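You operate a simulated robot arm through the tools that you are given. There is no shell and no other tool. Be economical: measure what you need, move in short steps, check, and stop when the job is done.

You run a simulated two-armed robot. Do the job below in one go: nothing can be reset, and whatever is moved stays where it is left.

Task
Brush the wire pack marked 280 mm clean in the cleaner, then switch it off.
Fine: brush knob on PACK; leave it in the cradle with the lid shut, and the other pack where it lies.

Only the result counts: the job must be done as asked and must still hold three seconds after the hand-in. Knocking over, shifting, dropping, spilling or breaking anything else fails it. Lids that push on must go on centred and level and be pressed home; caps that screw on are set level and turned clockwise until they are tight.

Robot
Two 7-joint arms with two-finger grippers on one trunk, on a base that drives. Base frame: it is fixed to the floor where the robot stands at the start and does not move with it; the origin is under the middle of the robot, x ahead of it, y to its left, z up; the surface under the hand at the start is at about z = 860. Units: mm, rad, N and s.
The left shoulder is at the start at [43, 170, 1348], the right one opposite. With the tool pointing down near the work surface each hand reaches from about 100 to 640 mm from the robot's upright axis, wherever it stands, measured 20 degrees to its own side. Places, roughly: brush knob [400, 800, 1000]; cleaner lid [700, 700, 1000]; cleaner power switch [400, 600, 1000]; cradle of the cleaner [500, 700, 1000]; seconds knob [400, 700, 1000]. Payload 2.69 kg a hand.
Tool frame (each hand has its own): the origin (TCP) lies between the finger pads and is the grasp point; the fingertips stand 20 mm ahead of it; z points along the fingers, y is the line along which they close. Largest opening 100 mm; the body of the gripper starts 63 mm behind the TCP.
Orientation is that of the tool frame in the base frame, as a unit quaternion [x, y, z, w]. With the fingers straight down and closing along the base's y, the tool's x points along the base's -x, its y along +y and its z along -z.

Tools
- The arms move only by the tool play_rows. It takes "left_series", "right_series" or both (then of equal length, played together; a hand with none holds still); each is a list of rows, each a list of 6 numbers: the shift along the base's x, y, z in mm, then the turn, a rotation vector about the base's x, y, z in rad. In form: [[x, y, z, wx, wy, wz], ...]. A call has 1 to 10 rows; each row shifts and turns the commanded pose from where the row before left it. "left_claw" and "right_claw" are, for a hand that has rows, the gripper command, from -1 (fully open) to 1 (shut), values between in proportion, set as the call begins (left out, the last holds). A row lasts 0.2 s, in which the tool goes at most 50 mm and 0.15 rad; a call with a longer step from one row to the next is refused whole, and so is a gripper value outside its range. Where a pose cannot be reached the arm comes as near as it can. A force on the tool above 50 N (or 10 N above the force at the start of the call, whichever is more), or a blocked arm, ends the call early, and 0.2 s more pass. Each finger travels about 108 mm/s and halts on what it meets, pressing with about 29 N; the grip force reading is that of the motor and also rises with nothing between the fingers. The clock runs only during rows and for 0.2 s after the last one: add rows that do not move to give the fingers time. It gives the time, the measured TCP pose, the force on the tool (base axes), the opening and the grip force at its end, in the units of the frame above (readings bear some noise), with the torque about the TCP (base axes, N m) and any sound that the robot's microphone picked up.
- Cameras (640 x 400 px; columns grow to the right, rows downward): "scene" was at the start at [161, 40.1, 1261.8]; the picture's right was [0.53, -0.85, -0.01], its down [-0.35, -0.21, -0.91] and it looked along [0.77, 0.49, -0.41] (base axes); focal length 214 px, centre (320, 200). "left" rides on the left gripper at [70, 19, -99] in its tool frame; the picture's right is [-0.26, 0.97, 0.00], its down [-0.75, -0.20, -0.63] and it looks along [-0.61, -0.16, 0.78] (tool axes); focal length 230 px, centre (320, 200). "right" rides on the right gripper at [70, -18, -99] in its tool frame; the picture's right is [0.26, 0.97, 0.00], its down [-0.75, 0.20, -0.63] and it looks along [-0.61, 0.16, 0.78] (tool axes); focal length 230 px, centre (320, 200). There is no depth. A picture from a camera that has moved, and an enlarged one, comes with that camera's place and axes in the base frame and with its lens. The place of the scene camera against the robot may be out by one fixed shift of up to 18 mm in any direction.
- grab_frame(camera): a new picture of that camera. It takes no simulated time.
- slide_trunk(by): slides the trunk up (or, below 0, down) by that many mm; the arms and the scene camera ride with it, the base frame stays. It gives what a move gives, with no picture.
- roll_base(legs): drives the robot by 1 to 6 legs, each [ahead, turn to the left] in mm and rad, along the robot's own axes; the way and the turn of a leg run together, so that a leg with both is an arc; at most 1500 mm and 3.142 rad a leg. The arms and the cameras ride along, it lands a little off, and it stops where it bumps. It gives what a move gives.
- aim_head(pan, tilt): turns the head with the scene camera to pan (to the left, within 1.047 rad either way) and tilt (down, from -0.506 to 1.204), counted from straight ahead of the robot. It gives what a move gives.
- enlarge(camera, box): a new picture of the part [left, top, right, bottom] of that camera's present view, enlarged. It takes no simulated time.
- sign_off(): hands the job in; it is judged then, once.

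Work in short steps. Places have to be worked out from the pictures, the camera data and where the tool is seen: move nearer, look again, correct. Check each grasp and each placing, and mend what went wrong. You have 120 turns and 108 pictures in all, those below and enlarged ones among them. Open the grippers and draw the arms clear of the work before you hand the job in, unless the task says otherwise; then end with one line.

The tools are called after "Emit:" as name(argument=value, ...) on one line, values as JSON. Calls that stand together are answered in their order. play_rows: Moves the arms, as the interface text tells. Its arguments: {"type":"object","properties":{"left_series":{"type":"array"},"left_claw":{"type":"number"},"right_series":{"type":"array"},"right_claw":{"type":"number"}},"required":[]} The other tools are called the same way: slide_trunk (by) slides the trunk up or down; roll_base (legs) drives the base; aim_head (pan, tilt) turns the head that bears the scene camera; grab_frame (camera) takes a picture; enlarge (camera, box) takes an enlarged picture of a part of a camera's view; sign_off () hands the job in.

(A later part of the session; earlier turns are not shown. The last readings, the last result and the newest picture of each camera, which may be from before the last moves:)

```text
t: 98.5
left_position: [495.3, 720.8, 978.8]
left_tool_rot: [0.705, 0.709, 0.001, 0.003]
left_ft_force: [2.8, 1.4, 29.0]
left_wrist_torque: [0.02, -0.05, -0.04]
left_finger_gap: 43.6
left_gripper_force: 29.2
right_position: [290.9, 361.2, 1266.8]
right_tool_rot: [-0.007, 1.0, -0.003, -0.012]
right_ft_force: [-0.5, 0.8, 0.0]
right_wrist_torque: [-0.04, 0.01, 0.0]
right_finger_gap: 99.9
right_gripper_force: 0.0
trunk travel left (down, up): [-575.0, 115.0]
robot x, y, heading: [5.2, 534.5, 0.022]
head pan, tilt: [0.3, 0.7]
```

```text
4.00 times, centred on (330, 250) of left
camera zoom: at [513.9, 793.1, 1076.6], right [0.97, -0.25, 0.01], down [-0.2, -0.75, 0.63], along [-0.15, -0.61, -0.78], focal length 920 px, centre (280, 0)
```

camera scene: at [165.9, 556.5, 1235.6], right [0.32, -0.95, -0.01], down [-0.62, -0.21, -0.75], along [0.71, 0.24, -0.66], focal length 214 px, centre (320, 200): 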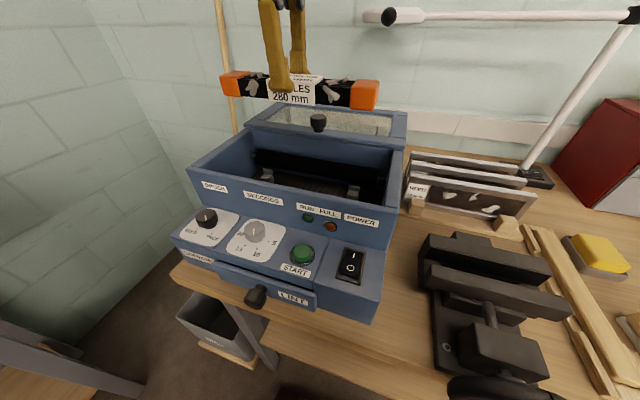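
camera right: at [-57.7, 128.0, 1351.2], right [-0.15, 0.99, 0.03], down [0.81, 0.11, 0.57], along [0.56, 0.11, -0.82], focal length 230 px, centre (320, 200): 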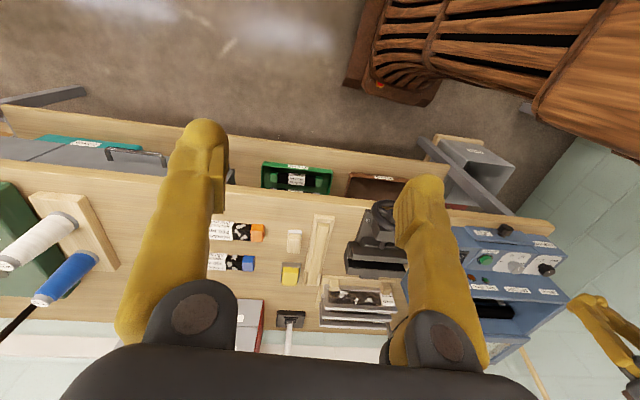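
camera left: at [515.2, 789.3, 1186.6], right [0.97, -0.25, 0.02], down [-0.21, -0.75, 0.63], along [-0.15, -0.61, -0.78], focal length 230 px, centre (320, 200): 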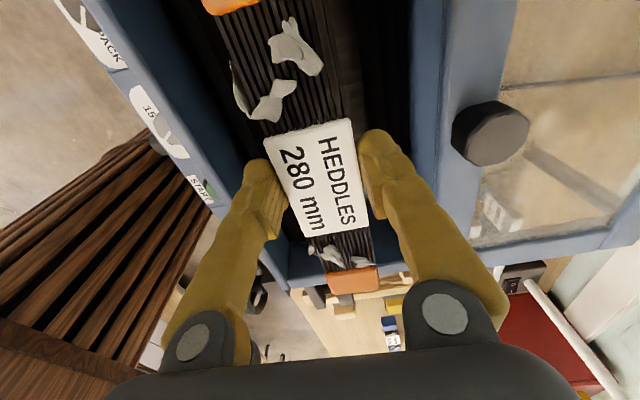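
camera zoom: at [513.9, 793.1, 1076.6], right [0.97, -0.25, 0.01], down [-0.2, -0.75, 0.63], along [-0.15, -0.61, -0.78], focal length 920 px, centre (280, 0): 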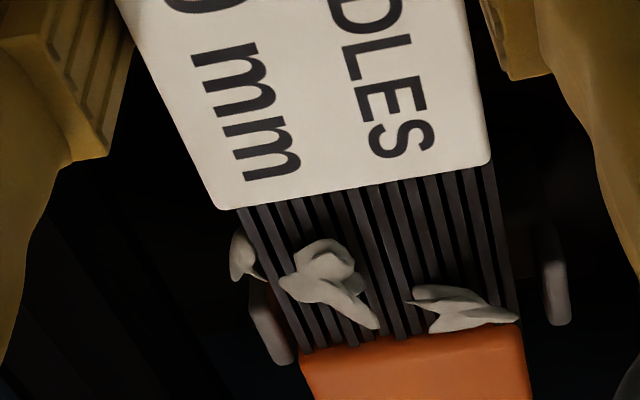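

Pack is between the tabs with room on both sides. I ease off, centre by +2 mm and open the fingers only slightly (54 mm), then rise.

Emit:
play_rows(left_series=[[2, 0, 2, 0, 0, 0], [0, 0, -1, 0, 0, 0]])

Emit:
play_rows(left_series=[[0, 0, 0, 0, 0, 0], [0, 0, 0, 0, 0, 0], [0, 0, 10, 0, 0, 0], [0, 0, 20, 0, 0, 0], [0, 0, 35, 0, 0, 0], [0, 0, 45, 0, 0, 0]], left_claw=-0.08)

Emit:
grab_frame(camera="left")

Emit:
enlarge(camera="scene", box=[180, 80, 420, 230])

```text
t: 99.0
left_position: [495.6, 722.7, 976.4]
left_tool_rot: [0.706, 0.708, -0.001, 0.001]
left_ft_force: [0.3, -1.1, 20.0]
left_wrist_torque: [0.06, 0.07, -0.01]
left_finger_gap: 43.0
left_gripper_force: 29.2
right_position: [289.5, 361.4, 1266.9]
right_tool_rot: [-0.007, 1.0, -0.003, -0.013]
right_ft_force: [0.0, 0.0, 0.1]
right_wrist_torque: [0.01, 0.02, 0.01]
right_finger_gap: 99.8
right_gripper_force: 0.0
trunk travel left (down, up): [-575.0, 115.0]
robot x, y, heading: [2.5, 536.5, 0.026]
head pan, tilt: [0.3, 0.7]
```

```text
t: 100.5
left_position: [493.8, 724.1, 1088.7]
left_tool_rot: [0.706, 0.709, -0.001, 0.001]
left_ft_force: [0.2, 0.1, 1.2]
left_wrist_torque: [-0.04, -0.02, 0.02]
left_finger_gap: 54.1
left_gripper_force: 0.0
right_position: [290.3, 361.4, 1266.4]
right_tool_rot: [-0.007, 1.0, -0.004, -0.013]
right_ft_force: [-0.8, -0.2, 0.0]
right_wrist_torque: [0.01, -0.02, 0.0]
right_finger_gap: 99.8
right_gripper_force: 0.0
trunk travel left (down, up): [-575.0, 115.0]
robot x, y, heading: [3.9, 538.1, 0.022]
head pan, tilt: [0.3, 0.7]
```

```text
41 pictures are left
camera left: at [513.6, 794.9, 1186.6], right [0.97, -0.25, 0.0], down [-0.2, -0.75, 0.63], along [-0.16, -0.61, -0.78], focal length 230 px, centre (320, 200)
```

left: 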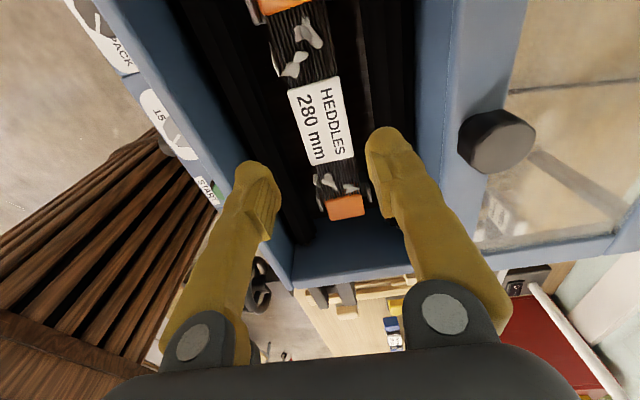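

```text
2.67 times, centred on (300, 155) of scene
camera zoom: at [164.9, 556.5, 1235.8], right [0.32, -0.95, -0.01], down [-0.62, -0.21, -0.75], along [0.71, 0.24, -0.66], focal length 572 px, centre (373, 320)
```

zoom: 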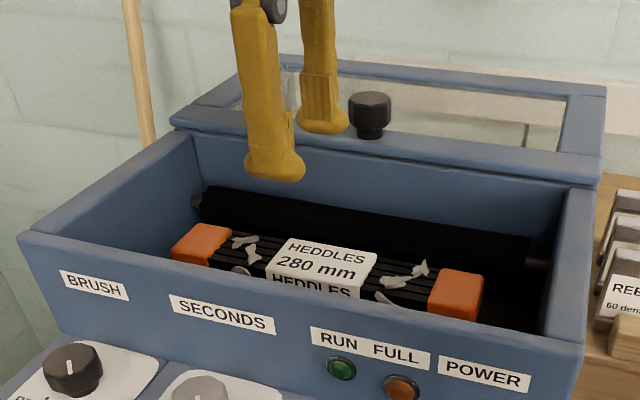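

Pack seated. Now the lid knob at about (602,711), top z≈1058: I go above it with fingers open across x.

Emit:
play_rows(left_series=[[5, 0, 30, 0, 0, 0], [35, -5, 0, 0, 0, 0], [35, -5, 0, 0, 0, 0], [33, -3, 0, 0, 0, 0], [0, 0, 0, 0, 0, 0]], left_claw=-0.4)

Emit:
grab_frame(camera="left")

Emit:
enlarge(camera="scene", box=[200, 40, 440, 190])

```text
t: 101.5
left_position: [588.0, 708.1, 1129.4]
left_tool_rot: [0.705, 0.709, 0.006, 0.01]
left_ft_force: [-1.0, -0.2, -0.6]
left_wrist_torque: [0.0, -0.07, 0.01]
left_finger_gap: 69.8
left_gripper_force: 0.1
right_position: [268.8, 360.9, 1271.1]
right_tool_rot: [-0.008, 1.0, -0.004, -0.001]
right_ft_force: [-1.3, 0.3, 1.2]
right_wrist_torque: [0.01, -0.07, 0.02]
right_finger_gap: 99.9
right_gripper_force: 0.1
trunk travel left (down, up): [-575.0, 115.0]
robot x, y, heading: [4.6, 536.1, 0.027]
head pan, tilt: [0.3, 0.7]
stopped in row 5 (left hand): the arm was blocked; the commanded pose is now the measured one
```

```text
39 pictures are left
camera left: at [603.9, 779.4, 1228.6], right [0.97, -0.25, 0.02], down [-0.21, -0.75, 0.63], along [-0.14, -0.61, -0.78], focal length 230 px, centre (320, 200)
```

left: 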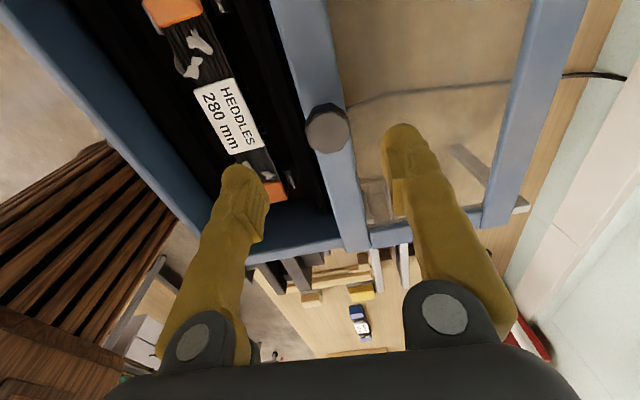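

```text
2.67 times, centred on (320, 115) of scene
camera zoom: at [163.2, 556.3, 1236.1], right [0.32, -0.95, 0.0], down [-0.62, -0.21, -0.76], along [0.72, 0.24, -0.65], focal length 572 px, centre (320, 427)
```

zoom: 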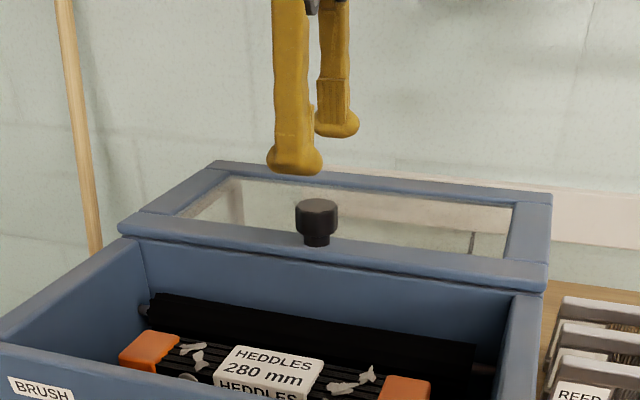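

Knob is at (596,713) by this view; hand at (588,708). I step gently onto it.

Emit:
play_rows(left_series=[[2, 1, -5, 0, 0.005, 0], [3, 2, -10, 0, 0.005, 0], [3, 2, -15, 0, 0.005, 0], [1, 0, -15, 0, 0, 0]])

Emit:
grab_frame(camera="left")

```text
t: 101.8
left_position: [573.6, 707.5, 1136.9]
left_tool_rot: [0.705, 0.709, 0.011, 0.016]
left_ft_force: [-0.1, 0.2, 0.1]
left_wrist_torque: [0.02, -0.05, 0.02]
left_finger_gap: 70.3
left_gripper_force: 0.2
right_position: [250.4, 359.6, 1274.3]
right_tool_rot: [-0.008, 1.0, -0.005, 0.006]
right_ft_force: [-1.0, -0.8, 0.6]
right_wrist_torque: [0.01, -0.06, 0.03]
right_finger_gap: 99.9
right_gripper_force: 0.2
trunk travel left (down, up): [-575.0, 115.0]
robot x, y, heading: [2.0, 536.6, 0.024]
head pan, tilt: [0.3, 0.7]
stopped in row 1 (left hand): the arm was blocked; the commanded pose is now the measured one
```

```text
37 pictures are left
camera left: at [588.4, 779.6, 1235.9], right [0.97, -0.25, 0.04], down [-0.22, -0.75, 0.63], along [-0.13, -0.61, -0.78], focal length 230 px, centre (320, 200)
```

left: 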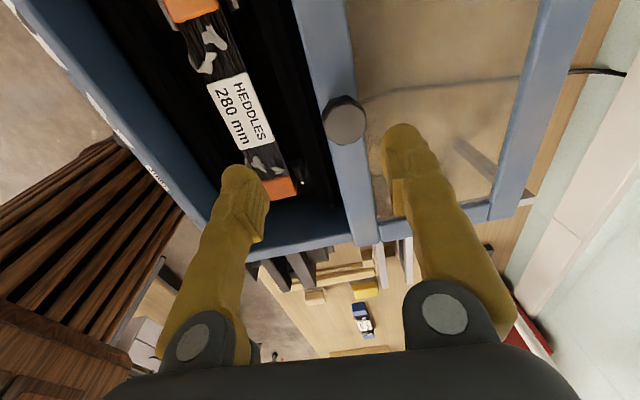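

Reach at this orientation is exhausted. I retreat, turn the hand back to close along y, and will tilt the fingers forward so the wrist stays nearer.

Emit:
play_rows(left_series=[[-15, 0, 5, 0, 0, 0.08], [-15, 0, 5, 0, 0, 0.148], [-15, 0, 5, 0, 0, 0.148], [-10, 0, 0, 0, 0, 0.148], [-10, 0, 0, 0, 0, 0.148], [-10, 0, 0, 0, 0, 0.148], [-5, 0, 0, 0, 0, 0.148], [0, 0, 0, 0, 0, 0.148], [0, 0, 0, 0, 0, 0.148], [0, 0, 0, 0, 0, 0.148]])

Emit:
play_rows(left_series=[[0, 0, 0, 0, -0.08, 0.1], [0, 0, 0, 0, -0.1, 0.05], [0, 0, 0, 0, -0.1, 0], [0, 0, 0, 0, -0.1, 0], [0, 0, 0, 0, -0.1, 0]])

```text
t: 102.1
left_position: [548.6, 708.0, 1149.1]
left_tool_rot: [0.693, 0.72, 0.018, 0.021]
left_ft_force: [0.3, 0.0, -0.4]
left_wrist_torque: [-0.02, -0.1, -0.01]
left_finger_gap: 69.9
left_gripper_force: 0.0
right_position: [239.2, 362.6, 1283.3]
right_tool_rot: [0.003, 1.0, 0.006, 0.023]
right_ft_force: [-0.5, 0.6, 0.8]
right_wrist_torque: [0.04, -0.08, 0.02]
right_finger_gap: 100.1
right_gripper_force: 0.1
trunk travel left (down, up): [-575.0, 115.0]
robot x, y, heading: [2.7, 535.0, 0.025]
head pan, tilt: [0.3, 0.7]
stopped in row 1 (left hand): the arm was blocked; the commanded pose is now the measured one
```

```text
t: 103.3
left_position: [551.2, 708.6, 1147.4]
left_tool_rot: [0.613, 0.745, 0.173, 0.198]
left_ft_force: [-0.3, 1.2, 0.0]
left_wrist_torque: [0.01, 0.0, -0.01]
left_finger_gap: 69.9
left_gripper_force: 0.0
right_position: [241.4, 362.1, 1283.0]
right_tool_rot: [0.003, 1.0, 0.005, 0.021]
right_ft_force: [0.2, -0.2, 0.4]
right_wrist_torque: [0.02, 0.0, 0.0]
right_finger_gap: 99.9
right_gripper_force: 0.0
trunk travel left (down, up): [-575.0, 115.0]
robot x, y, heading: [3.7, 533.9, 0.026]
head pan, tilt: [0.3, 0.7]
```

I finish the turn about the finger axis (~1.38 rad) to get closing along y with the forward tilt.

Emit:
play_rows(left_series=[[-5, 0, 0, -0.035, -0.001, 0.06], [-8, 0, 0, -0.07, -0.002, 0.119], [-8, 0, 0, -0.07, -0.002, 0.119], [-8, 0, 0, -0.07, -0.002, 0.119], [-5, 0, 0, -0.07, -0.002, 0.119], [0, 0, 0, -0.07, -0.002, 0.119], [0, 0, 0, -0.07, -0.002, 0.119], [0, 0, 0, -0.07, -0.002, 0.119], [0, 0, 0, -0.07, -0.002, 0.119], [0, 0, 0, -0.07, -0.002, 0.119]])

```text
t: 105.5
left_position: [514.9, 708.5, 1147.2]
left_tool_rot: [0.031, 0.965, 0.017, 0.261]
left_ft_force: [1.1, -0.3, -0.4]
left_wrist_torque: [-0.02, 0.04, -0.03]
left_finger_gap: 70.0
left_gripper_force: 0.0
right_position: [240.4, 362.4, 1284.0]
right_tool_rot: [0.003, 1.0, 0.003, 0.021]
right_ft_force: [-0.4, -0.1, 0.6]
right_wrist_torque: [-0.01, 0.0, 0.0]
right_finger_gap: 99.9
right_gripper_force: 0.1
trunk travel left (down, up): [-575.0, 115.0]
robot x, y, heading: [3.5, 535.1, 0.025]
head pan, tilt: [0.3, 0.7]
```

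Good orientation now. Move toward the knob: first to (568,712,1095).

Emit:
play_rows(left_series=[[8, 1, -8, -0.015, 0, 0.025], [12, 1, -12, -0.015, 0, 0.025], [12, 1, -12, 0, 0, 0], [12, 1, -12, 0, 0, 0], [9, 0, -8, 0, 0, 0]])

Emit:
grab_frame(camera="left")

Emit:
enlarge(camera="scene", box=[200, 40, 440, 190])

```text
t: 106.7
left_position: [570.7, 713.4, 1095.5]
left_tool_rot: [0.004, 0.965, 0.008, 0.262]
left_ft_force: [-0.8, -0.9, -0.6]
left_wrist_torque: [-0.01, 0.03, 0.0]
left_finger_gap: 70.0
left_gripper_force: 0.1
right_position: [241.7, 363.1, 1281.9]
right_tool_rot: [0.003, 1.0, 0.004, 0.021]
right_ft_force: [-0.1, -0.6, 0.1]
right_wrist_torque: [0.01, -0.03, 0.0]
right_finger_gap: 99.8
right_gripper_force: 0.0
trunk travel left (down, up): [-575.0, 115.0]
robot x, y, heading: [1.3, 533.8, 0.027]
head pan, tilt: [0.3, 0.7]
```

```text
36 pictures are left
camera left: at [461.0, 731.9, 1145.6], right [0.23, 0.96, 0.15], down [0.33, -0.22, 0.92], along [0.92, -0.16, -0.37], focal length 230 px, centre (320, 200)
```

left: 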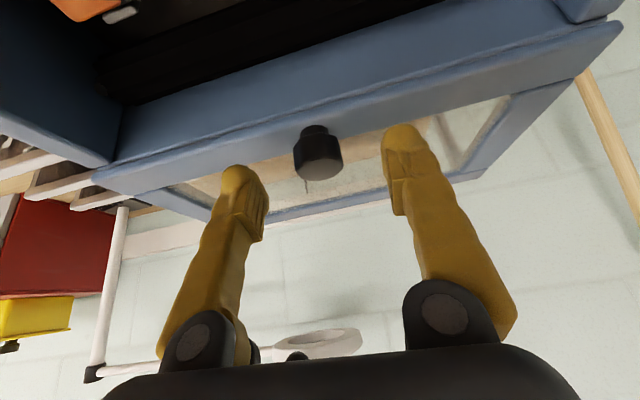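

```text
2.67 times, centred on (320, 115) of scene
camera zoom: at [166.0, 556.6, 1235.6], right [0.32, -0.95, -0.01], down [-0.62, -0.21, -0.75], along [0.71, 0.24, -0.66], focal length 572 px, centre (320, 427)
```

zoom: 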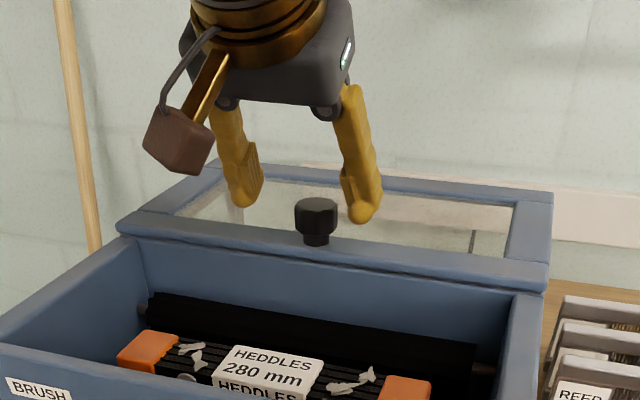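

Knob aligned in y, at x≈604. I advance onto it and close.

Emit:
play_rows(left_series=[[7, 0, -10, 0, 0, 0], [7, -1, -10, 0, 0, 0], [7, 0, -8, 0, 0, 0], [3, 0, -4, 0, 0, 0]])

Emit:
play_rows(left_series=[[0, 0, 0, 0, 0, 0], [0, 0, 0, 0, 0, 0], [0, 0, 0, 0, 0, 0]], left_claw=1)

Emit:
grab_frame(camera="left")

```text
t: 107.7
left_position: [594.5, 711.0, 1064.8]
left_tool_rot: [0.005, 0.965, 0.009, 0.263]
left_ft_force: [0.7, 0.7, 4.5]
left_wrist_torque: [-0.23, 0.01, -0.05]
left_finger_gap: 69.8
left_gripper_force: 0.1
right_position: [241.9, 362.6, 1283.8]
right_tool_rot: [0.003, 1.0, 0.003, 0.021]
right_ft_force: [0.4, -0.4, -0.2]
right_wrist_torque: [-0.01, -0.03, -0.02]
right_finger_gap: 99.9
right_gripper_force: 0.1
trunk travel left (down, up): [-575.0, 115.0]
robot x, y, heading: [3.1, 534.9, 0.025]
head pan, tilt: [0.3, 0.7]
```

```text
t: 108.5
left_position: [592.9, 711.1, 1063.4]
left_tool_rot: [0.004, 0.965, 0.01, 0.263]
left_ft_force: [0.9, -0.7, 9.5]
left_wrist_torque: [0.07, 0.03, 0.04]
left_finger_gap: 31.7
left_gripper_force: 44.8
right_position: [240.6, 362.8, 1282.9]
right_tool_rot: [0.002, 1.0, 0.003, 0.022]
right_ft_force: [0.4, -0.8, -0.2]
right_wrist_torque: [0.0, -0.01, 0.0]
right_finger_gap: 100.0
right_gripper_force: 0.0
trunk travel left (down, up): [-575.0, 115.0]
robot x, y, heading: [1.7, 537.0, 0.025]
head pan, tilt: [0.3, 0.7]
```

```text
34 pictures are left
camera left: at [483.9, 729.8, 1113.9], right [0.23, 0.96, 0.15], down [0.33, -0.22, 0.92], along [0.92, -0.16, -0.36], focal length 230 px, centre (320, 200)
```

left: 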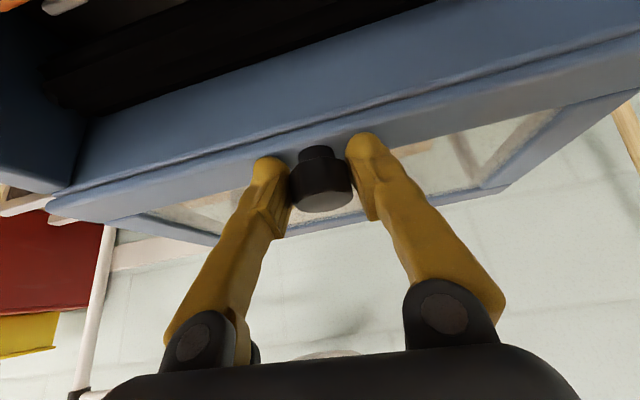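

Knob gripped (31.7 mm). Ease up 1 mm and pull the lid toward the front in small steps.

Emit:
play_rows(left_series=[[-3, 0, 1, 0, 0, 0], [-8, 0, 0, 0, 0, 0], [-10, 0, 0, 0, 0, 0], [-12, 0, 0, 0, 0, 0], [-12, 0, 0, 0, 0, 0]])

Emit:
enlarge(camera="scene", box=[180, 60, 420, 240])

```text
t: 109.7
left_position: [546.3, 711.7, 1063.6]
left_tool_rot: [0.004, 0.965, 0.009, 0.26]
left_ft_force: [-1.2, -8.3, 0.2]
left_wrist_torque: [-0.08, -0.28, 0.03]
left_finger_gap: 31.7
left_gripper_force: 45.5
right_position: [239.0, 360.9, 1283.2]
right_tool_rot: [0.002, 1.0, 0.004, 0.021]
right_ft_force: [0.7, -0.4, -0.6]
right_wrist_torque: [0.01, 0.01, -0.01]
right_finger_gap: 100.0
right_gripper_force: 0.1
trunk travel left (down, up): [-575.0, 115.0]
robot x, y, heading: [4.1, 538.2, 0.021]
head pan, tilt: [0.3, 0.7]
```

```text
2.22 times, centred on (300, 150) of scene
camera zoom: at [165.5, 555.6, 1235.7], right [0.32, -0.95, -0.01], down [-0.62, -0.2, -0.75], along [0.71, 0.24, -0.66], focal length 477 px, centre (364, 311)
```

zoom: 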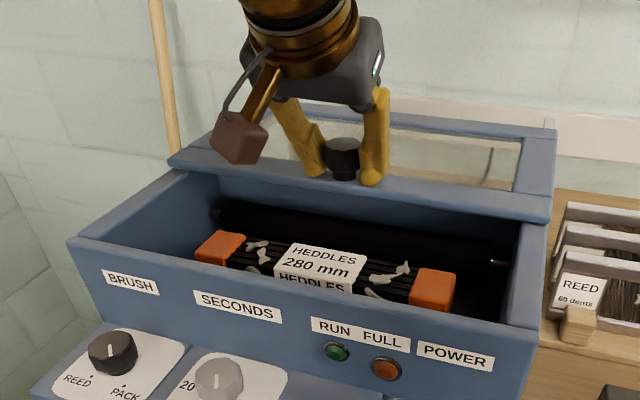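

The lid slides. Continue 120 mm.

Emit:
play_rows(left_series=[[-10, 0, 0, 0, 0, 0], [-15, 0, 0, 0, 0, 0], [-16, 0, 0, 0, 0, 0], [-16, 0, 0, 0, 0, 0], [-16, 0, 0, 0, 0, 0], [-16, 0, 0, 0, 0, 0], [-16, 0, 0, 0, 0, 0], [-15, 0, 0, 0, 0, 0]])

Emit:
grab_frame(camera="scene")

```text
t: 111.5
left_position: [428.4, 710.4, 1064.1]
left_tool_rot: [0.005, 0.966, 0.009, 0.26]
left_ft_force: [-0.3, -8.0, -14.5]
left_wrist_torque: [0.11, -0.26, -0.04]
left_finger_gap: 31.8
left_gripper_force: 45.0
right_position: [240.1, 362.7, 1283.4]
right_tool_rot: [0.003, 1.0, 0.004, 0.021]
right_ft_force: [0.5, 0.1, -0.4]
right_wrist_torque: [-0.04, -0.02, 0.01]
right_finger_gap: 100.2
right_gripper_force: 0.0
trunk travel left (down, up): [-575.0, 115.0]
robot x, y, heading: [5.6, 539.7, 0.029]
head pan, tilt: [0.3, 0.7]
```

```text
32 pictures are left
camera scene: at [166.4, 555.9, 1235.4], right [0.32, -0.95, -0.01], down [-0.62, -0.2, -0.75], along [0.71, 0.24, -0.66], focal length 214 px, centre (320, 200)
```

scene: 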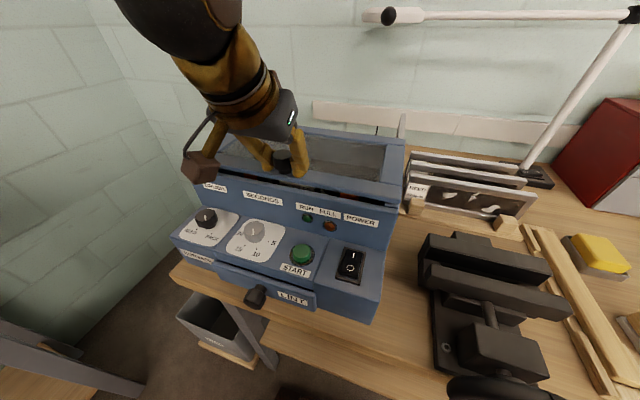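

Almost there; lower 1 mm and keep pulling slowly until it stops.

Emit:
play_rows(left_series=[[-5, 0, -1, 0, 0, 0], [-8, 0, 0, 0, 0, 0], [-8, 0, 0, 0, 0, 0], [-6, 0, 0, 0, 0, 0], [-5, 0, 0, 0, 0, 0], [-4, 0, 0, 0, 0, 0], [-4, 0, 0, 0, 0, 0], [-4, 0, 0, 0, 0, 0]])

Emit:
enlarge(camera="scene", box=[170, 110, 410, 290])

```text
t: 113.3
left_position: [383.1, 712.3, 1062.7]
left_tool_rot: [0.004, 0.966, 0.01, 0.257]
left_ft_force: [-1.5, 1.1, 2.4]
left_wrist_torque: [0.02, 0.08, -0.02]
left_finger_gap: 0.0
left_gripper_force: 29.9
right_position: [241.1, 362.4, 1282.8]
right_tool_rot: [0.002, 1.0, 0.003, 0.02]
right_ft_force: [0.5, -0.2, 0.0]
right_wrist_torque: [0.0, 0.07, 0.04]
right_finger_gap: 100.2
right_gripper_force: 0.0
trunk travel left (down, up): [-575.0, 115.0]
robot x, y, heading: [2.9, 535.8, 0.027]
head pan, tilt: [0.3, 0.7]
```

```text
2.22 times, centred on (290, 200) of scene
camera zoom: at [166.9, 556.8, 1235.4], right [0.32, -0.95, -0.01], down [-0.62, -0.21, -0.75], along [0.71, 0.24, -0.66], focal length 477 px, centre (387, 200)
```

zoom: 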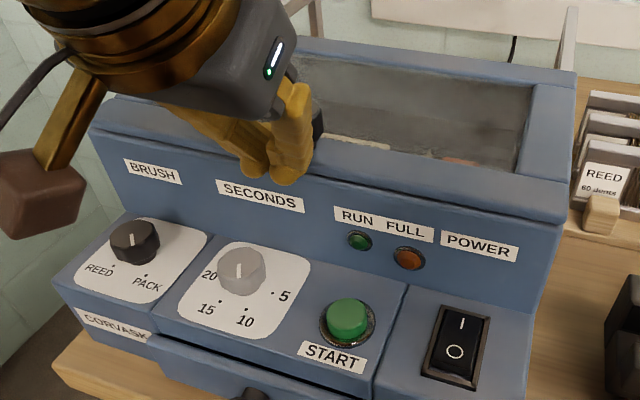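

The fingers slipped off at the end stop; the lid looks closed. I rise, level the hand and check the lid.

Emit:
play_rows(left_series=[[-5, 0, 15, 0, 0, 0], [-5, 0, 30, 0, 0, 0], [-5, 0, 40, 0, 0.05, 0], [-5, -5, 25, 0, 0.12, 0], [0, -10, 0, 0, 0.12, 0], [0, -10, 0, 0, 0.12, 0], [0, -15, 0, 0, 0.11, 0], [0, -15, 0, 0, 0, 0], [0, 0, 0, 0, 0, 0]])

Emit:
grab_frame(camera="left")

Emit:
grab_frame(camera="scene")

```text
t: 115.3
left_position: [364.7, 656.9, 1173.0]
left_tool_rot: [0.006, 1.0, 0.008, 0.005]
left_ft_force: [0.8, 0.1, 0.3]
left_wrist_torque: [-0.05, 0.01, -0.01]
left_finger_gap: 0.0
left_gripper_force: 29.6
right_position: [241.4, 363.0, 1283.0]
right_tool_rot: [0.002, 1.0, 0.003, 0.021]
right_ft_force: [-0.8, 0.6, -0.7]
right_wrist_torque: [-0.04, 0.0, 0.01]
right_finger_gap: 99.9
right_gripper_force: 0.1
trunk travel left (down, up): [-575.0, 115.0]
robot x, y, heading: [3.4, 534.2, 0.023]
head pan, tilt: [0.3, 0.7]
```

```text
30 pictures are left
camera left: at [295.0, 675.8, 1272.3], right [0.27, 0.96, 0.02], down [0.74, -0.22, 0.63], along [0.61, -0.16, -0.77], focal length 230 px, centre (320, 200)
```

left: 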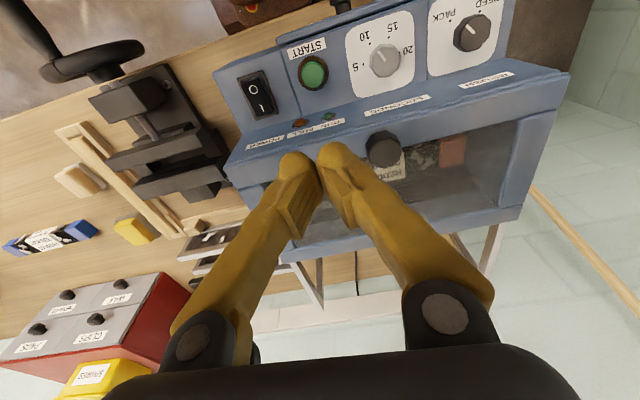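

```text
29 pictures are left
camera scene: at [165.9, 557.0, 1235.6], right [0.32, -0.95, 0.0], down [-0.62, -0.21, -0.75], along [0.71, 0.24, -0.66], focal length 214 px, centre (320, 200)
```

scene: 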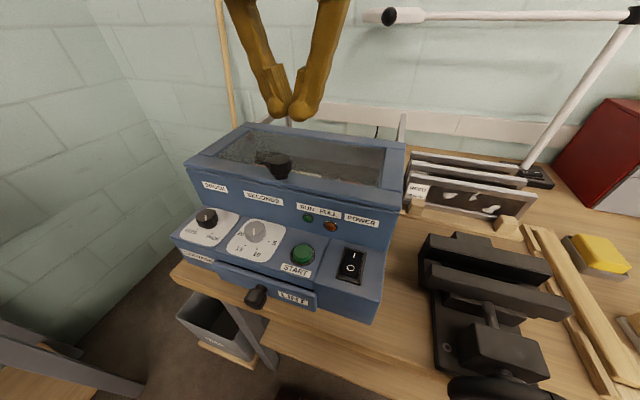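

I enlarge to verify the PACK pointer and the lid's front edge.

Emit:
enlarge(camera="left", box=[330, 0, 570, 150])

Emit:
enlarge(camera="scene", box=[175, 110, 415, 260])

```text
2.67 times, centred on (450, 75) of left
camera zoom: at [295.0, 675.8, 1272.3], right [0.27, 0.96, 0.02], down [0.74, -0.22, 0.63], along [0.61, -0.16, -0.77], focal length 614 px, centre (-27, 533)
```

zoom: 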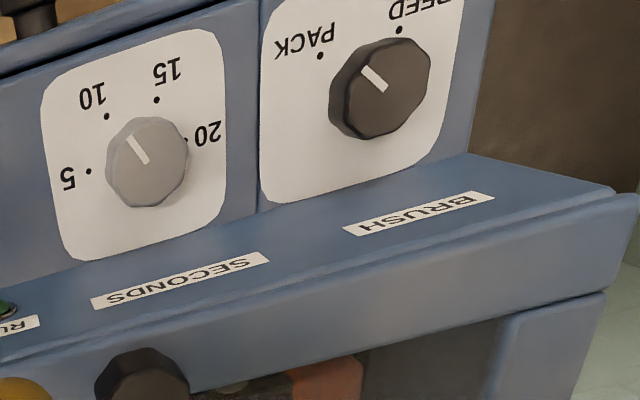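

```text
2.67 times, centred on (295, 185) of scene
camera zoom: at [165.9, 557.0, 1235.6], right [0.32, -0.95, 0.0], down [-0.62, -0.21, -0.75], along [0.71, 0.24, -0.66], focal length 572 px, centre (387, 240)
```

zoom: 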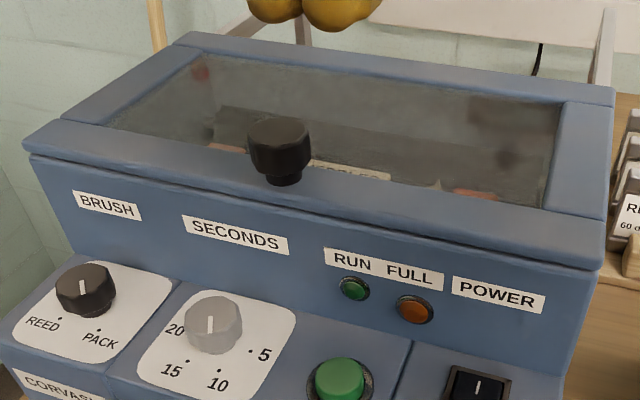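

Pointer is on PACK and the lid overlaps the front wall. Now I lower over START (349,657).

Emit:
play_rows(left_series=[[-5, 0, -20, 0, 0.005, 0], [-5, 0, -35, 0, 0.005, 0], [-5, 0, -35, 0, 0, 0], [0, 0, -35, 0, 0, 0], [0, 0, -30, 0, 0, 0], [0, 0, -25, 0, 0, 0], [0, 0, 0, 0, 0, 0]])

Emit:
enlarge(camera="scene", box=[220, 180, 380, 300])

```text
t: 116.9
left_position: [351.3, 657.9, 995.1]
left_tool_rot: [-0.002, 1.0, 0.002, 0.0]
left_ft_force: [0.1, 0.0, 0.3]
left_wrist_torque: [0.01, -0.02, 0.03]
left_finger_gap: 0.1
left_gripper_force: 29.8
right_position: [240.6, 362.4, 1282.5]
right_tool_rot: [0.002, 1.0, 0.004, 0.021]
right_ft_force: [-1.7, -0.4, -0.8]
right_wrist_torque: [0.01, 0.0, -0.01]
right_finger_gap: 100.0
right_gripper_force: 0.0
trunk travel left (down, up): [-575.0, 115.0]
robot x, y, heading: [4.2, 536.3, 0.026]
head pan, tilt: [0.3, 0.7]
```

```text
3.33 times, centred on (300, 240) of scene
camera zoom: at [165.3, 556.7, 1235.7], right [0.32, -0.95, 0.0], down [-0.62, -0.21, -0.75], along [0.71, 0.24, -0.66], focal length 715 px, centre (387, 67)
```

zoom: 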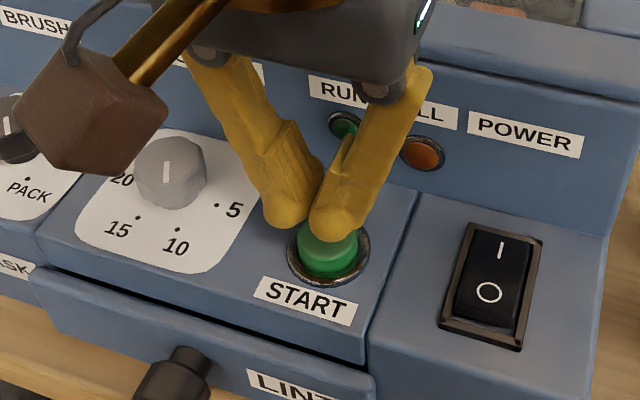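

Aligned. Press down slowly.

Emit:
play_rows(left_series=[[0, -1, -10, 0, 0, 0], [0, 0, -6, 0, 0, 0], [0, 0, -4, 0, 0, 0], [0, 0, -3, 0, 0, 0], [0, 0, -3, 0, 0, 0], [0, 0, -3, 0, 0, 0], [0, 0, -3, 0, 0, 0]])

Emit:
enlarge(camera="scene", box=[220, 180, 380, 300])

```text
t: 118.5
left_position: [352.4, 655.7, 965.5]
left_tool_rot: [-0.001, 1.0, 0.003, 0.002]
left_ft_force: [0.5, -1.9, 25.9]
left_wrist_torque: [-0.08, 0.0, 0.11]
left_finger_gap: 5.7
left_gripper_force: 29.7
right_position: [238.7, 361.2, 1283.1]
right_tool_rot: [0.003, 1.0, 0.005, 0.022]
right_ft_force: [1.1, 0.0, -0.2]
right_wrist_torque: [0.0, 0.02, 0.01]
right_finger_gap: 99.9
right_gripper_force: 0.2
trunk travel left (down, up): [-575.0, 115.0]
robot x, y, heading: [3.3, 535.7, 0.02]
head pan, tilt: [0.3, 0.7]
heard: click
```

```text
3.33 times, centred on (300, 240) of scene
camera zoom: at [164.3, 556.0, 1236.1], right [0.32, -0.95, -0.01], down [-0.62, -0.2, -0.76], along [0.71, 0.24, -0.66], focal length 715 px, centre (387, 67)
```

zoom: 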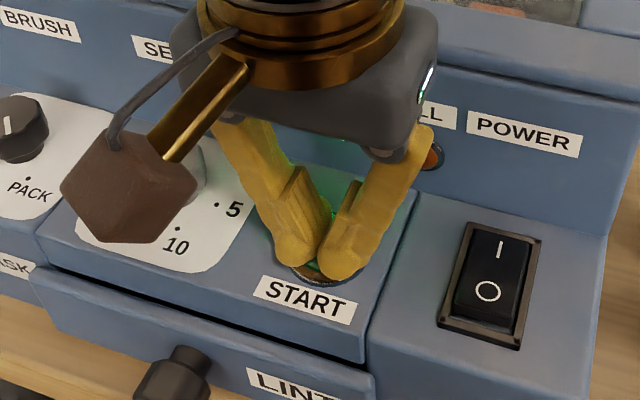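

Click heard and a green glow. I rise and look at the RUN lamp.

Emit:
play_rows(left_series=[[0, 0, 15, 0, 0, 0], [-3, 0, 35, 0, 0, 0], [-5, 0, 45, 0, 0, 0], [-5, 0, 45, 0, 0, 0]])

Emit:
enlarge(camera="scene", box=[175, 110, 415, 290])

```text
t: 119.5
left_position: [332.9, 655.5, 1102.0]
left_tool_rot: [0.008, 1.0, 0.009, -0.002]
left_ft_force: [-0.8, 0.0, -0.6]
left_wrist_torque: [0.0, -0.04, 0.01]
left_finger_gap: 0.0
left_gripper_force: 30.1
right_position: [240.6, 361.8, 1283.7]
right_tool_rot: [0.002, 1.0, 0.004, 0.021]
right_ft_force: [0.4, 0.0, -0.4]
right_wrist_torque: [0.01, -0.05, 0.0]
right_finger_gap: 99.9
right_gripper_force: 0.0
trunk travel left (down, up): [-575.0, 115.0]
robot x, y, heading: [5.0, 535.1, 0.028]
head pan, tilt: [0.3, 0.7]
```

```text
2.22 times, centred on (295, 200) of scene
camera zoom: at [164.5, 557.0, 1235.8], right [0.32, -0.95, 0.0], down [-0.62, -0.21, -0.75], along [0.71, 0.24, -0.66], focal length 477 px, centre (376, 200)
```

zoom: 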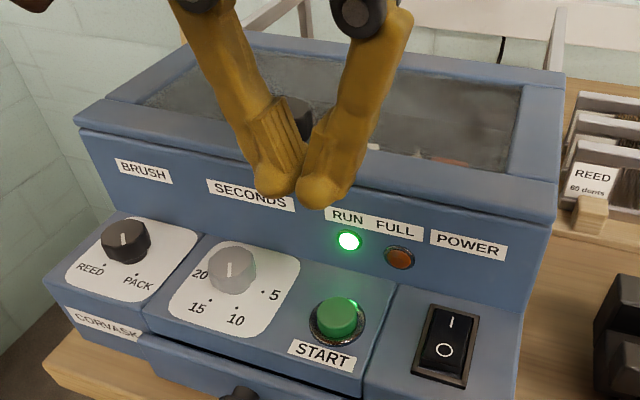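

RUN is lit, FULL not. I move above the switch's O side and wait meanwhile.

Emit:
play_rows(left_series=[[2, -20, 0, 0, 0, 0], [2, -20, 0, 0, 0, 0], [2, -20, 0, 0, 0, 0], [2, -18, -10, 0, 0, 0], [0, 0, -10, 0, 0, 0], [0, 0, 0, 0, 0, 0], [0, 0, 0, 0, 0, 0], [0, 0, 0, 0, 0, 0], [0, 0, 0, 0, 0, 0], [0, 0, 0, 0, 0, 0]])

Emit:
play_rows(left_series=[[0, 0, 0, 0, 0, 0], [0, 0, 0, 0, 0, 0], [0, 0, 0, 0, 0, 0], [0, 0, 0, 0, 0, 0], [0, 0, 0, 0, 0, 0], [0, 0, 0, 0, 0, 0], [0, 0, 0, 0, 0, 0], [0, 0, 0, 0, 0, 0], [0, 0, 0, 0, 0, 0], [0, 0, 0, 0, 0, 0]])

Emit:
enlarge(camera="scene", box=[175, 110, 415, 290])

```text
t: 121.7
left_position: [359.3, 577.3, 1098.3]
left_tool_rot: [-0.015, 1.0, -0.018, 0.01]
left_ft_force: [0.9, -0.5, -0.2]
left_wrist_torque: [0.03, -0.01, 0.04]
left_finger_gap: 0.0
left_gripper_force: 29.1
right_position: [240.0, 363.1, 1283.3]
right_tool_rot: [0.003, 1.0, 0.004, 0.02]
right_ft_force: [0.5, 0.1, 0.6]
right_wrist_torque: [-0.02, -0.04, 0.01]
right_finger_gap: 100.2
right_gripper_force: 0.1
trunk travel left (down, up): [-575.0, 115.0]
robot x, y, heading: [5.1, 534.0, 0.021]
head pan, tilt: [0.3, 0.7]
```

```text
t: 123.9
left_position: [356.3, 576.6, 1095.2]
left_tool_rot: [-0.016, 1.0, -0.02, 0.004]
left_ft_force: [0.4, -0.5, 0.2]
left_wrist_torque: [0.01, 0.0, 0.02]
left_finger_gap: 0.2
left_gripper_force: 29.7
right_position: [240.2, 363.7, 1282.6]
right_tool_rot: [0.002, 1.0, 0.003, 0.021]
right_ft_force: [-1.1, 0.8, -0.7]
right_wrist_torque: [0.03, -0.03, 0.0]
right_finger_gap: 100.2
right_gripper_force: 0.1
trunk travel left (down, up): [-575.0, 115.0]
robot x, y, heading: [3.5, 541.0, 0.021]
head pan, tilt: [0.3, 0.7]
```

```text
2.22 times, centred on (295, 200) of scene
camera zoom: at [165.7, 556.6, 1235.6], right [0.32, -0.95, -0.01], down [-0.62, -0.21, -0.75], along [0.71, 0.24, -0.66], focal length 477 px, centre (376, 200)
```

zoom: 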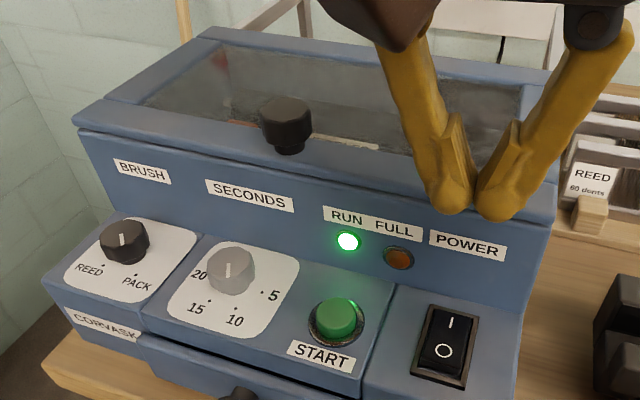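

Still running. While waiting, I move the right arm further away, giving the left arm room.

Emit:
play_rows(right_series=[[0, -20, 0, 0, 0, 0], [0, -30, 0, 0, 0, 0], [0, -30, 0, 0, 0, 0], [0, -20, 0, 0, 0, 0], [0, 0, 0, 0, 0, 0], [0, 0, 0, 0, 0, 0], [0, 0, 0, 0, 0, 0], [0, 0, 0, 0, 0, 0], [0, 0, 0, 0, 0, 0], [0, 0, 0, 0, 0, 0]], left_series=[[0, 0, 0, 0, 0, 0], [0, 0, 0, 0, 0, 0], [0, 0, 0, 0, 0, 0], [0, 0, 0, 0, 0, 0], [0, 0, 0, 0, 0, 0], [0, 0, 0, 0, 0, 0], [0, 0, 0, 0, 0, 0], [0, 0, 0, 0, 0, 0], [0, 0, 0, 0, 0, 0], [0, 0, 0, 0, 0, 0]])

Emit:
enlarge(camera="scene", box=[175, 110, 415, 290])

```text
t: 126.1
left_position: [355.8, 576.7, 1096.5]
left_tool_rot: [-0.016, 1.0, -0.021, 0.005]
left_ft_force: [-0.3, 0.6, 0.5]
left_wrist_torque: [-0.01, 0.04, 0.01]
left_finger_gap: 0.1
left_gripper_force: 29.7
right_position: [244.3, 259.8, 1280.6]
right_tool_rot: [-0.005, 1.0, -0.004, 0.005]
right_ft_force: [-0.1, -0.9, 0.3]
right_wrist_torque: [0.01, 0.02, -0.04]
right_finger_gap: 100.0
right_gripper_force: 0.1
right hand out of reach, approached as far as the arm can: row 1, 2
trunk travel left (down, up): [-575.0, 115.0]
robot x, y, heading: [4.1, 536.3, 0.023]
head pan, tilt: [0.3, 0.7]
```

```text
2.22 times, centred on (295, 200) of scene
camera zoom: at [165.7, 556.6, 1235.6], right [0.32, -0.95, -0.01], down [-0.62, -0.21, -0.75], along [0.71, 0.24, -0.66], focal length 477 px, centre (376, 200)
```

zoom: 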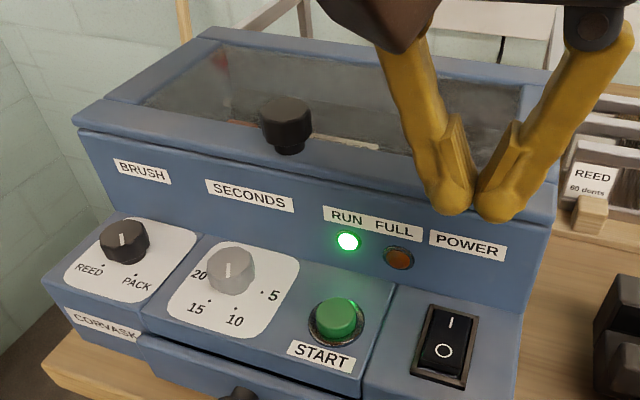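

Still running (8 s). Keep waiting.

Emit:
play_rows(left_series=[[0, 0, 0, 0, 0, 0], [0, 0, 0, 0, 0, 0], [0, 0, 0, 0, 0, 0], [0, 0, 0, 0, 0, 0], [0, 0, 0, 0, 0, 0], [0, 0, 0, 0, 0, 0], [0, 0, 0, 0, 0, 0], [0, 0, 0, 0, 0, 0], [0, 0, 0, 0, 0, 0], [0, 0, 0, 0, 0, 0]])

Emit:
play_rows(left_series=[[0, 0, 0, 0, 0, 0], [0, 0, 0, 0, 0, 0], [0, 0, 0, 0, 0, 0], [0, 0, 0, 0, 0, 0], [0, 0, 0, 0, 0, 0], [0, 0, 0, 0, 0, 0], [0, 0, 0, 0, 0, 0], [0, 0, 0, 0, 0, 0], [0, 0, 0, 0, 0, 0], [0, 0, 0, 0, 0, 0]])

Emit:
enlarge(camera="scene", box=[175, 110, 415, 290])

```text
t: 128.3
left_position: [355.1, 577.0, 1095.5]
left_tool_rot: [-0.015, 1.0, -0.019, 0.005]
left_ft_force: [0.3, 0.0, 0.2]
left_wrist_torque: [0.0, -0.02, -0.01]
left_finger_gap: 0.0
left_gripper_force: 29.7
right_position: [243.6, 260.3, 1281.8]
right_tool_rot: [-0.004, 1.0, -0.004, 0.005]
right_ft_force: [0.0, -0.3, 0.3]
right_wrist_torque: [-0.02, 0.0, 0.04]
right_finger_gap: 100.0
right_gripper_force: 0.1
trunk travel left (down, up): [-575.0, 115.0]
robot x, y, heading: [4.6, 540.5, 0.028]
head pan, tilt: [0.3, 0.7]
```

```text
t: 130.5
left_position: [354.9, 576.7, 1095.6]
left_tool_rot: [-0.016, 1.0, -0.02, 0.005]
left_ft_force: [0.3, -0.7, 0.3]
left_wrist_torque: [0.01, 0.03, 0.0]
left_finger_gap: 0.0
left_gripper_force: 29.6
right_position: [243.8, 259.4, 1281.3]
right_tool_rot: [-0.004, 1.0, -0.003, 0.005]
right_ft_force: [-0.9, -0.2, -0.8]
right_wrist_torque: [0.01, 0.0, 0.03]
right_finger_gap: 99.9
right_gripper_force: 0.2
trunk travel left (down, up): [-575.0, 115.0]
robot x, y, heading: [2.8, 535.6, 0.023]
head pan, tilt: [0.3, 0.7]
```

```text
2.22 times, centred on (295, 200) of scene
camera zoom: at [165.6, 556.6, 1235.6], right [0.32, -0.95, -0.01], down [-0.62, -0.21, -0.75], along [0.71, 0.24, -0.66], focal length 477 px, centre (376, 200)
```

zoom: 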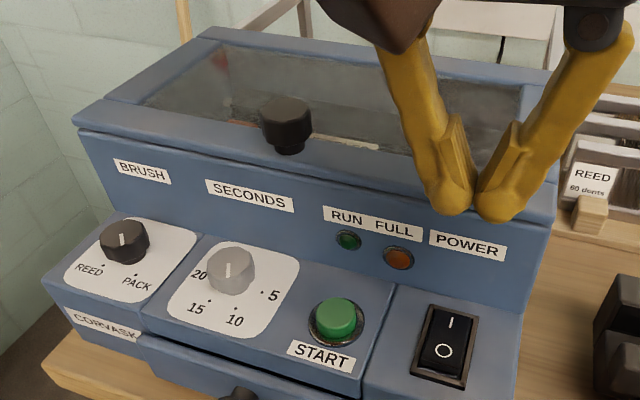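

The run has ended. I look through the glass to judge whether the pack is clean.

Emit:
play_rows(left_series=[[0, 15, 20, 0.02, 0, 0], [0, 30, 25, 0.02, 0, 0], [5, 40, 10, 0, 0, 0], [5, 40, 0, 0, 0, 0], [0, 40, 0, 0, 0, 0], [0, 30, 0, 0, 0, 0], [0, 0, 0, 0, 0, 0]], left_claw=-1)

Emit:
grab_frame(camera="left")

```text
t: 132.1
left_position: [354.0, 775.2, 1138.3]
left_tool_rot: [0.006, 1.0, 0.029, -0.001]
left_ft_force: [-1.2, 0.2, 0.3]
left_wrist_torque: [-0.01, -0.01, 0.01]
left_finger_gap: 99.8
left_gripper_force: 0.1
right_position: [244.0, 258.8, 1281.4]
right_tool_rot: [-0.004, 1.0, -0.004, 0.005]
right_ft_force: [0.1, -0.6, -0.2]
right_wrist_torque: [0.05, 0.02, 0.0]
right_finger_gap: 99.9
right_gripper_force: 0.2
trunk travel left (down, up): [-575.0, 115.0]
robot x, y, heading: [0.4, 537.9, 0.027]
head pan, tilt: [0.3, 0.7]
```

```text
20 pictures are left
camera left: at [285.8, 788.5, 1236.0], right [0.27, 0.96, 0.05], down [0.75, -0.24, 0.62], along [0.6, -0.13, -0.79], focal length 230 px, centre (320, 200)
```

left: 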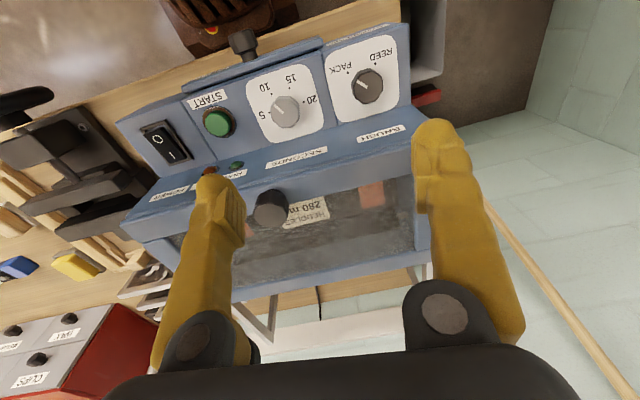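

Emit:
enlarge(camera="left", box=[230, 160, 430, 290])

Emit:
enlarge(camera="left", box=[235, 40, 405, 150])

```text
3.08 times, centred on (330, 225) of left
camera zoom: at [285.8, 788.5, 1236.0], right [0.27, 0.96, 0.05], down [0.75, -0.24, 0.62], along [0.6, -0.13, -0.79], focal length 708 px, centre (289, 123)
```

zoom: 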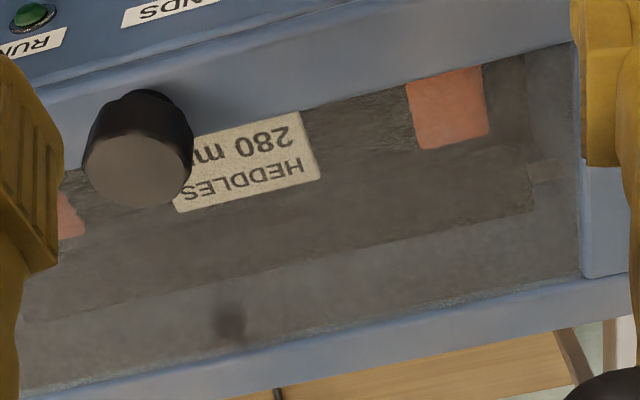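

```text
3.64 times, centred on (320, 95) of left
camera zoom: at [285.8, 788.5, 1236.0], right [0.27, 0.96, 0.05], down [0.75, -0.24, 0.62], along [0.6, -0.13, -0.79], focal length 837 px, centre (320, 582)
```

zoom: 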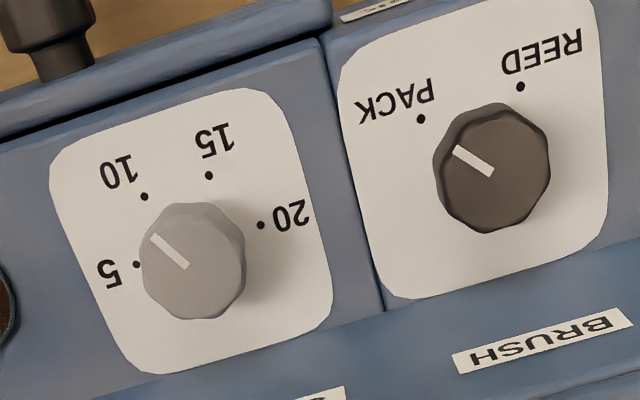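

No lint left visible; pack clean. To give the left arm room for the switch, I back the robot 80 mm, then go above the O side with closed fingers.

Emit:
roll_base(legs=[[-80, 0]])

Emit:
play_rows(left_series=[[10, -30, 0, -0.03, 0, 0], [15, -40, 0, -0.02, 0, 0], [15, -40, 0, 0, 0, 0], [15, -40, 0, 0, 0, 0], [10, -40, 0, 0, 0, 0], [0, 0, 0, 0, 0, 0]], left_claw=1)

```text
t: 133.2
left_position: [266.6, 771.2, 1137.4]
left_tool_rot: [0.007, 1.0, 0.027, 0.001]
left_ft_force: [-0.4, -1.0, -0.1]
left_wrist_torque: [-0.01, 0.04, 0.0]
left_finger_gap: 99.8
left_gripper_force: 0.0
right_position: [151.9, 256.9, 1284.5]
right_tool_rot: [-0.007, 1.0, -0.006, 0.018]
right_ft_force: [1.0, -0.5, 0.3]
right_wrist_torque: [-0.04, 0.04, 0.02]
right_finger_gap: 99.6
right_gripper_force: 0.1
trunk travel left (down, up): [-575.0, 115.0]
robot x, y, heading: [-78.5, 539.5, 0.021]
head pan, tilt: [0.3, 0.7]
```

```text
t: 134.6
left_position: [345.3, 584.8, 1136.9]
left_tool_rot: [-0.002, 1.0, -0.004, -0.003]
left_ft_force: [-1.0, 0.2, 0.2]
left_wrist_torque: [-0.01, -0.11, 0.0]
left_finger_gap: 0.0
left_gripper_force: 28.7
right_position: [165.0, 257.3, 1281.9]
right_tool_rot: [-0.007, 1.0, -0.008, 0.014]
right_ft_force: [-0.9, 0.1, -0.1]
right_wrist_torque: [0.0, -0.08, 0.01]
right_finger_gap: 99.9
right_gripper_force: 0.0
trunk travel left (down, up): [-575.0, 115.0]
robot x, y, heading: [-80.8, 532.2, 0.02]
head pan, tilt: [0.3, 0.7]
```

Good: (345,585). I centre y on 577 and descend to tips just above the rocker.

Emit:
play_rows(left_series=[[0, -4, -20, 0, 0, 0], [0, -4, -35, 0, 0, 0], [0, 0, -35, 0, 0, 0], [0, 0, -35, 0, 0, 0], [0, 0, -25, 0, 0, 0], [0, 0, 0, 0, 0, 0]])

Emit:
enlarge(camera="scene", box=[240, 130, 400, 250])

```text
t: 136.0
left_position: [361.9, 583.3, 989.0]
left_tool_rot: [-0.02, 1.0, -0.012, -0.004]
left_ft_force: [-0.7, 0.3, 0.3]
left_wrist_torque: [-0.03, 0.01, 0.0]
left_finger_gap: 0.0
left_gripper_force: 28.9
right_position: [172.3, 257.7, 1281.2]
right_tool_rot: [-0.008, 1.0, -0.007, 0.011]
right_ft_force: [0.0, 0.1, 0.8]
right_wrist_torque: [0.03, -0.02, 0.0]
right_finger_gap: 99.9
right_gripper_force: 0.0
trunk travel left (down, up): [-575.0, 115.0]
robot x, y, heading: [-78.1, 533.2, 0.023]
head pan, tilt: [0.3, 0.7]
```

```text
3.33 times, centred on (320, 190) of scene
camera zoom: at [83.9, 554.4, 1235.7], right [0.32, -0.95, -0.01], down [-0.62, -0.2, -0.75], along [0.71, 0.24, -0.66], focal length 715 px, centre (320, 233)
```

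zoom: 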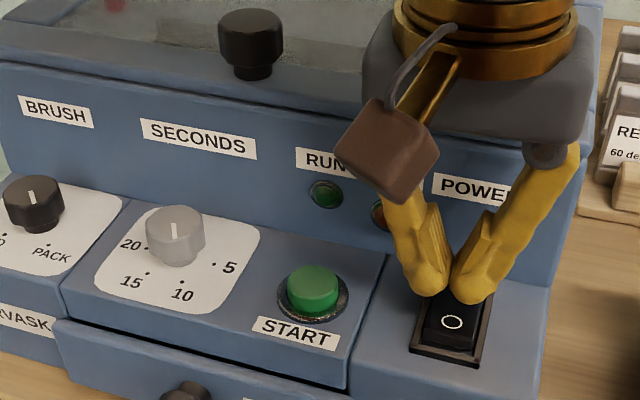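

The hand drifted to x=362; I correct by -16, -5 before pressing.

Emit:
play_rows(left_series=[[-6, -2, 0, 0, 0, 0], [-6, -2, 0, 0, 0, 0], [-4, -1, 0, 0, 0, 0], [0, 0, 0, 0, 0, 0], [0, 0, 0, 0, 0, 0]])

```text
t: 137.2
left_position: [339.1, 582.8, 981.6]
left_tool_rot: [-0.023, 1.0, -0.01, -0.014]
left_ft_force: [0.2, -0.2, -0.4]
left_wrist_torque: [0.03, 0.0, 0.0]
left_finger_gap: 0.0
left_gripper_force: 29.0
right_position: [171.9, 257.4, 1281.0]
right_tool_rot: [-0.008, 1.0, -0.007, 0.01]
right_ft_force: [0.1, 0.2, 0.3]
right_wrist_torque: [0.01, 0.02, -0.03]
right_finger_gap: 100.0
right_gripper_force: 0.1
trunk travel left (down, up): [-575.0, 115.0]
robot x, y, heading: [-76.4, 532.1, 0.025]
head pan, tilt: [0.3, 0.7]
```

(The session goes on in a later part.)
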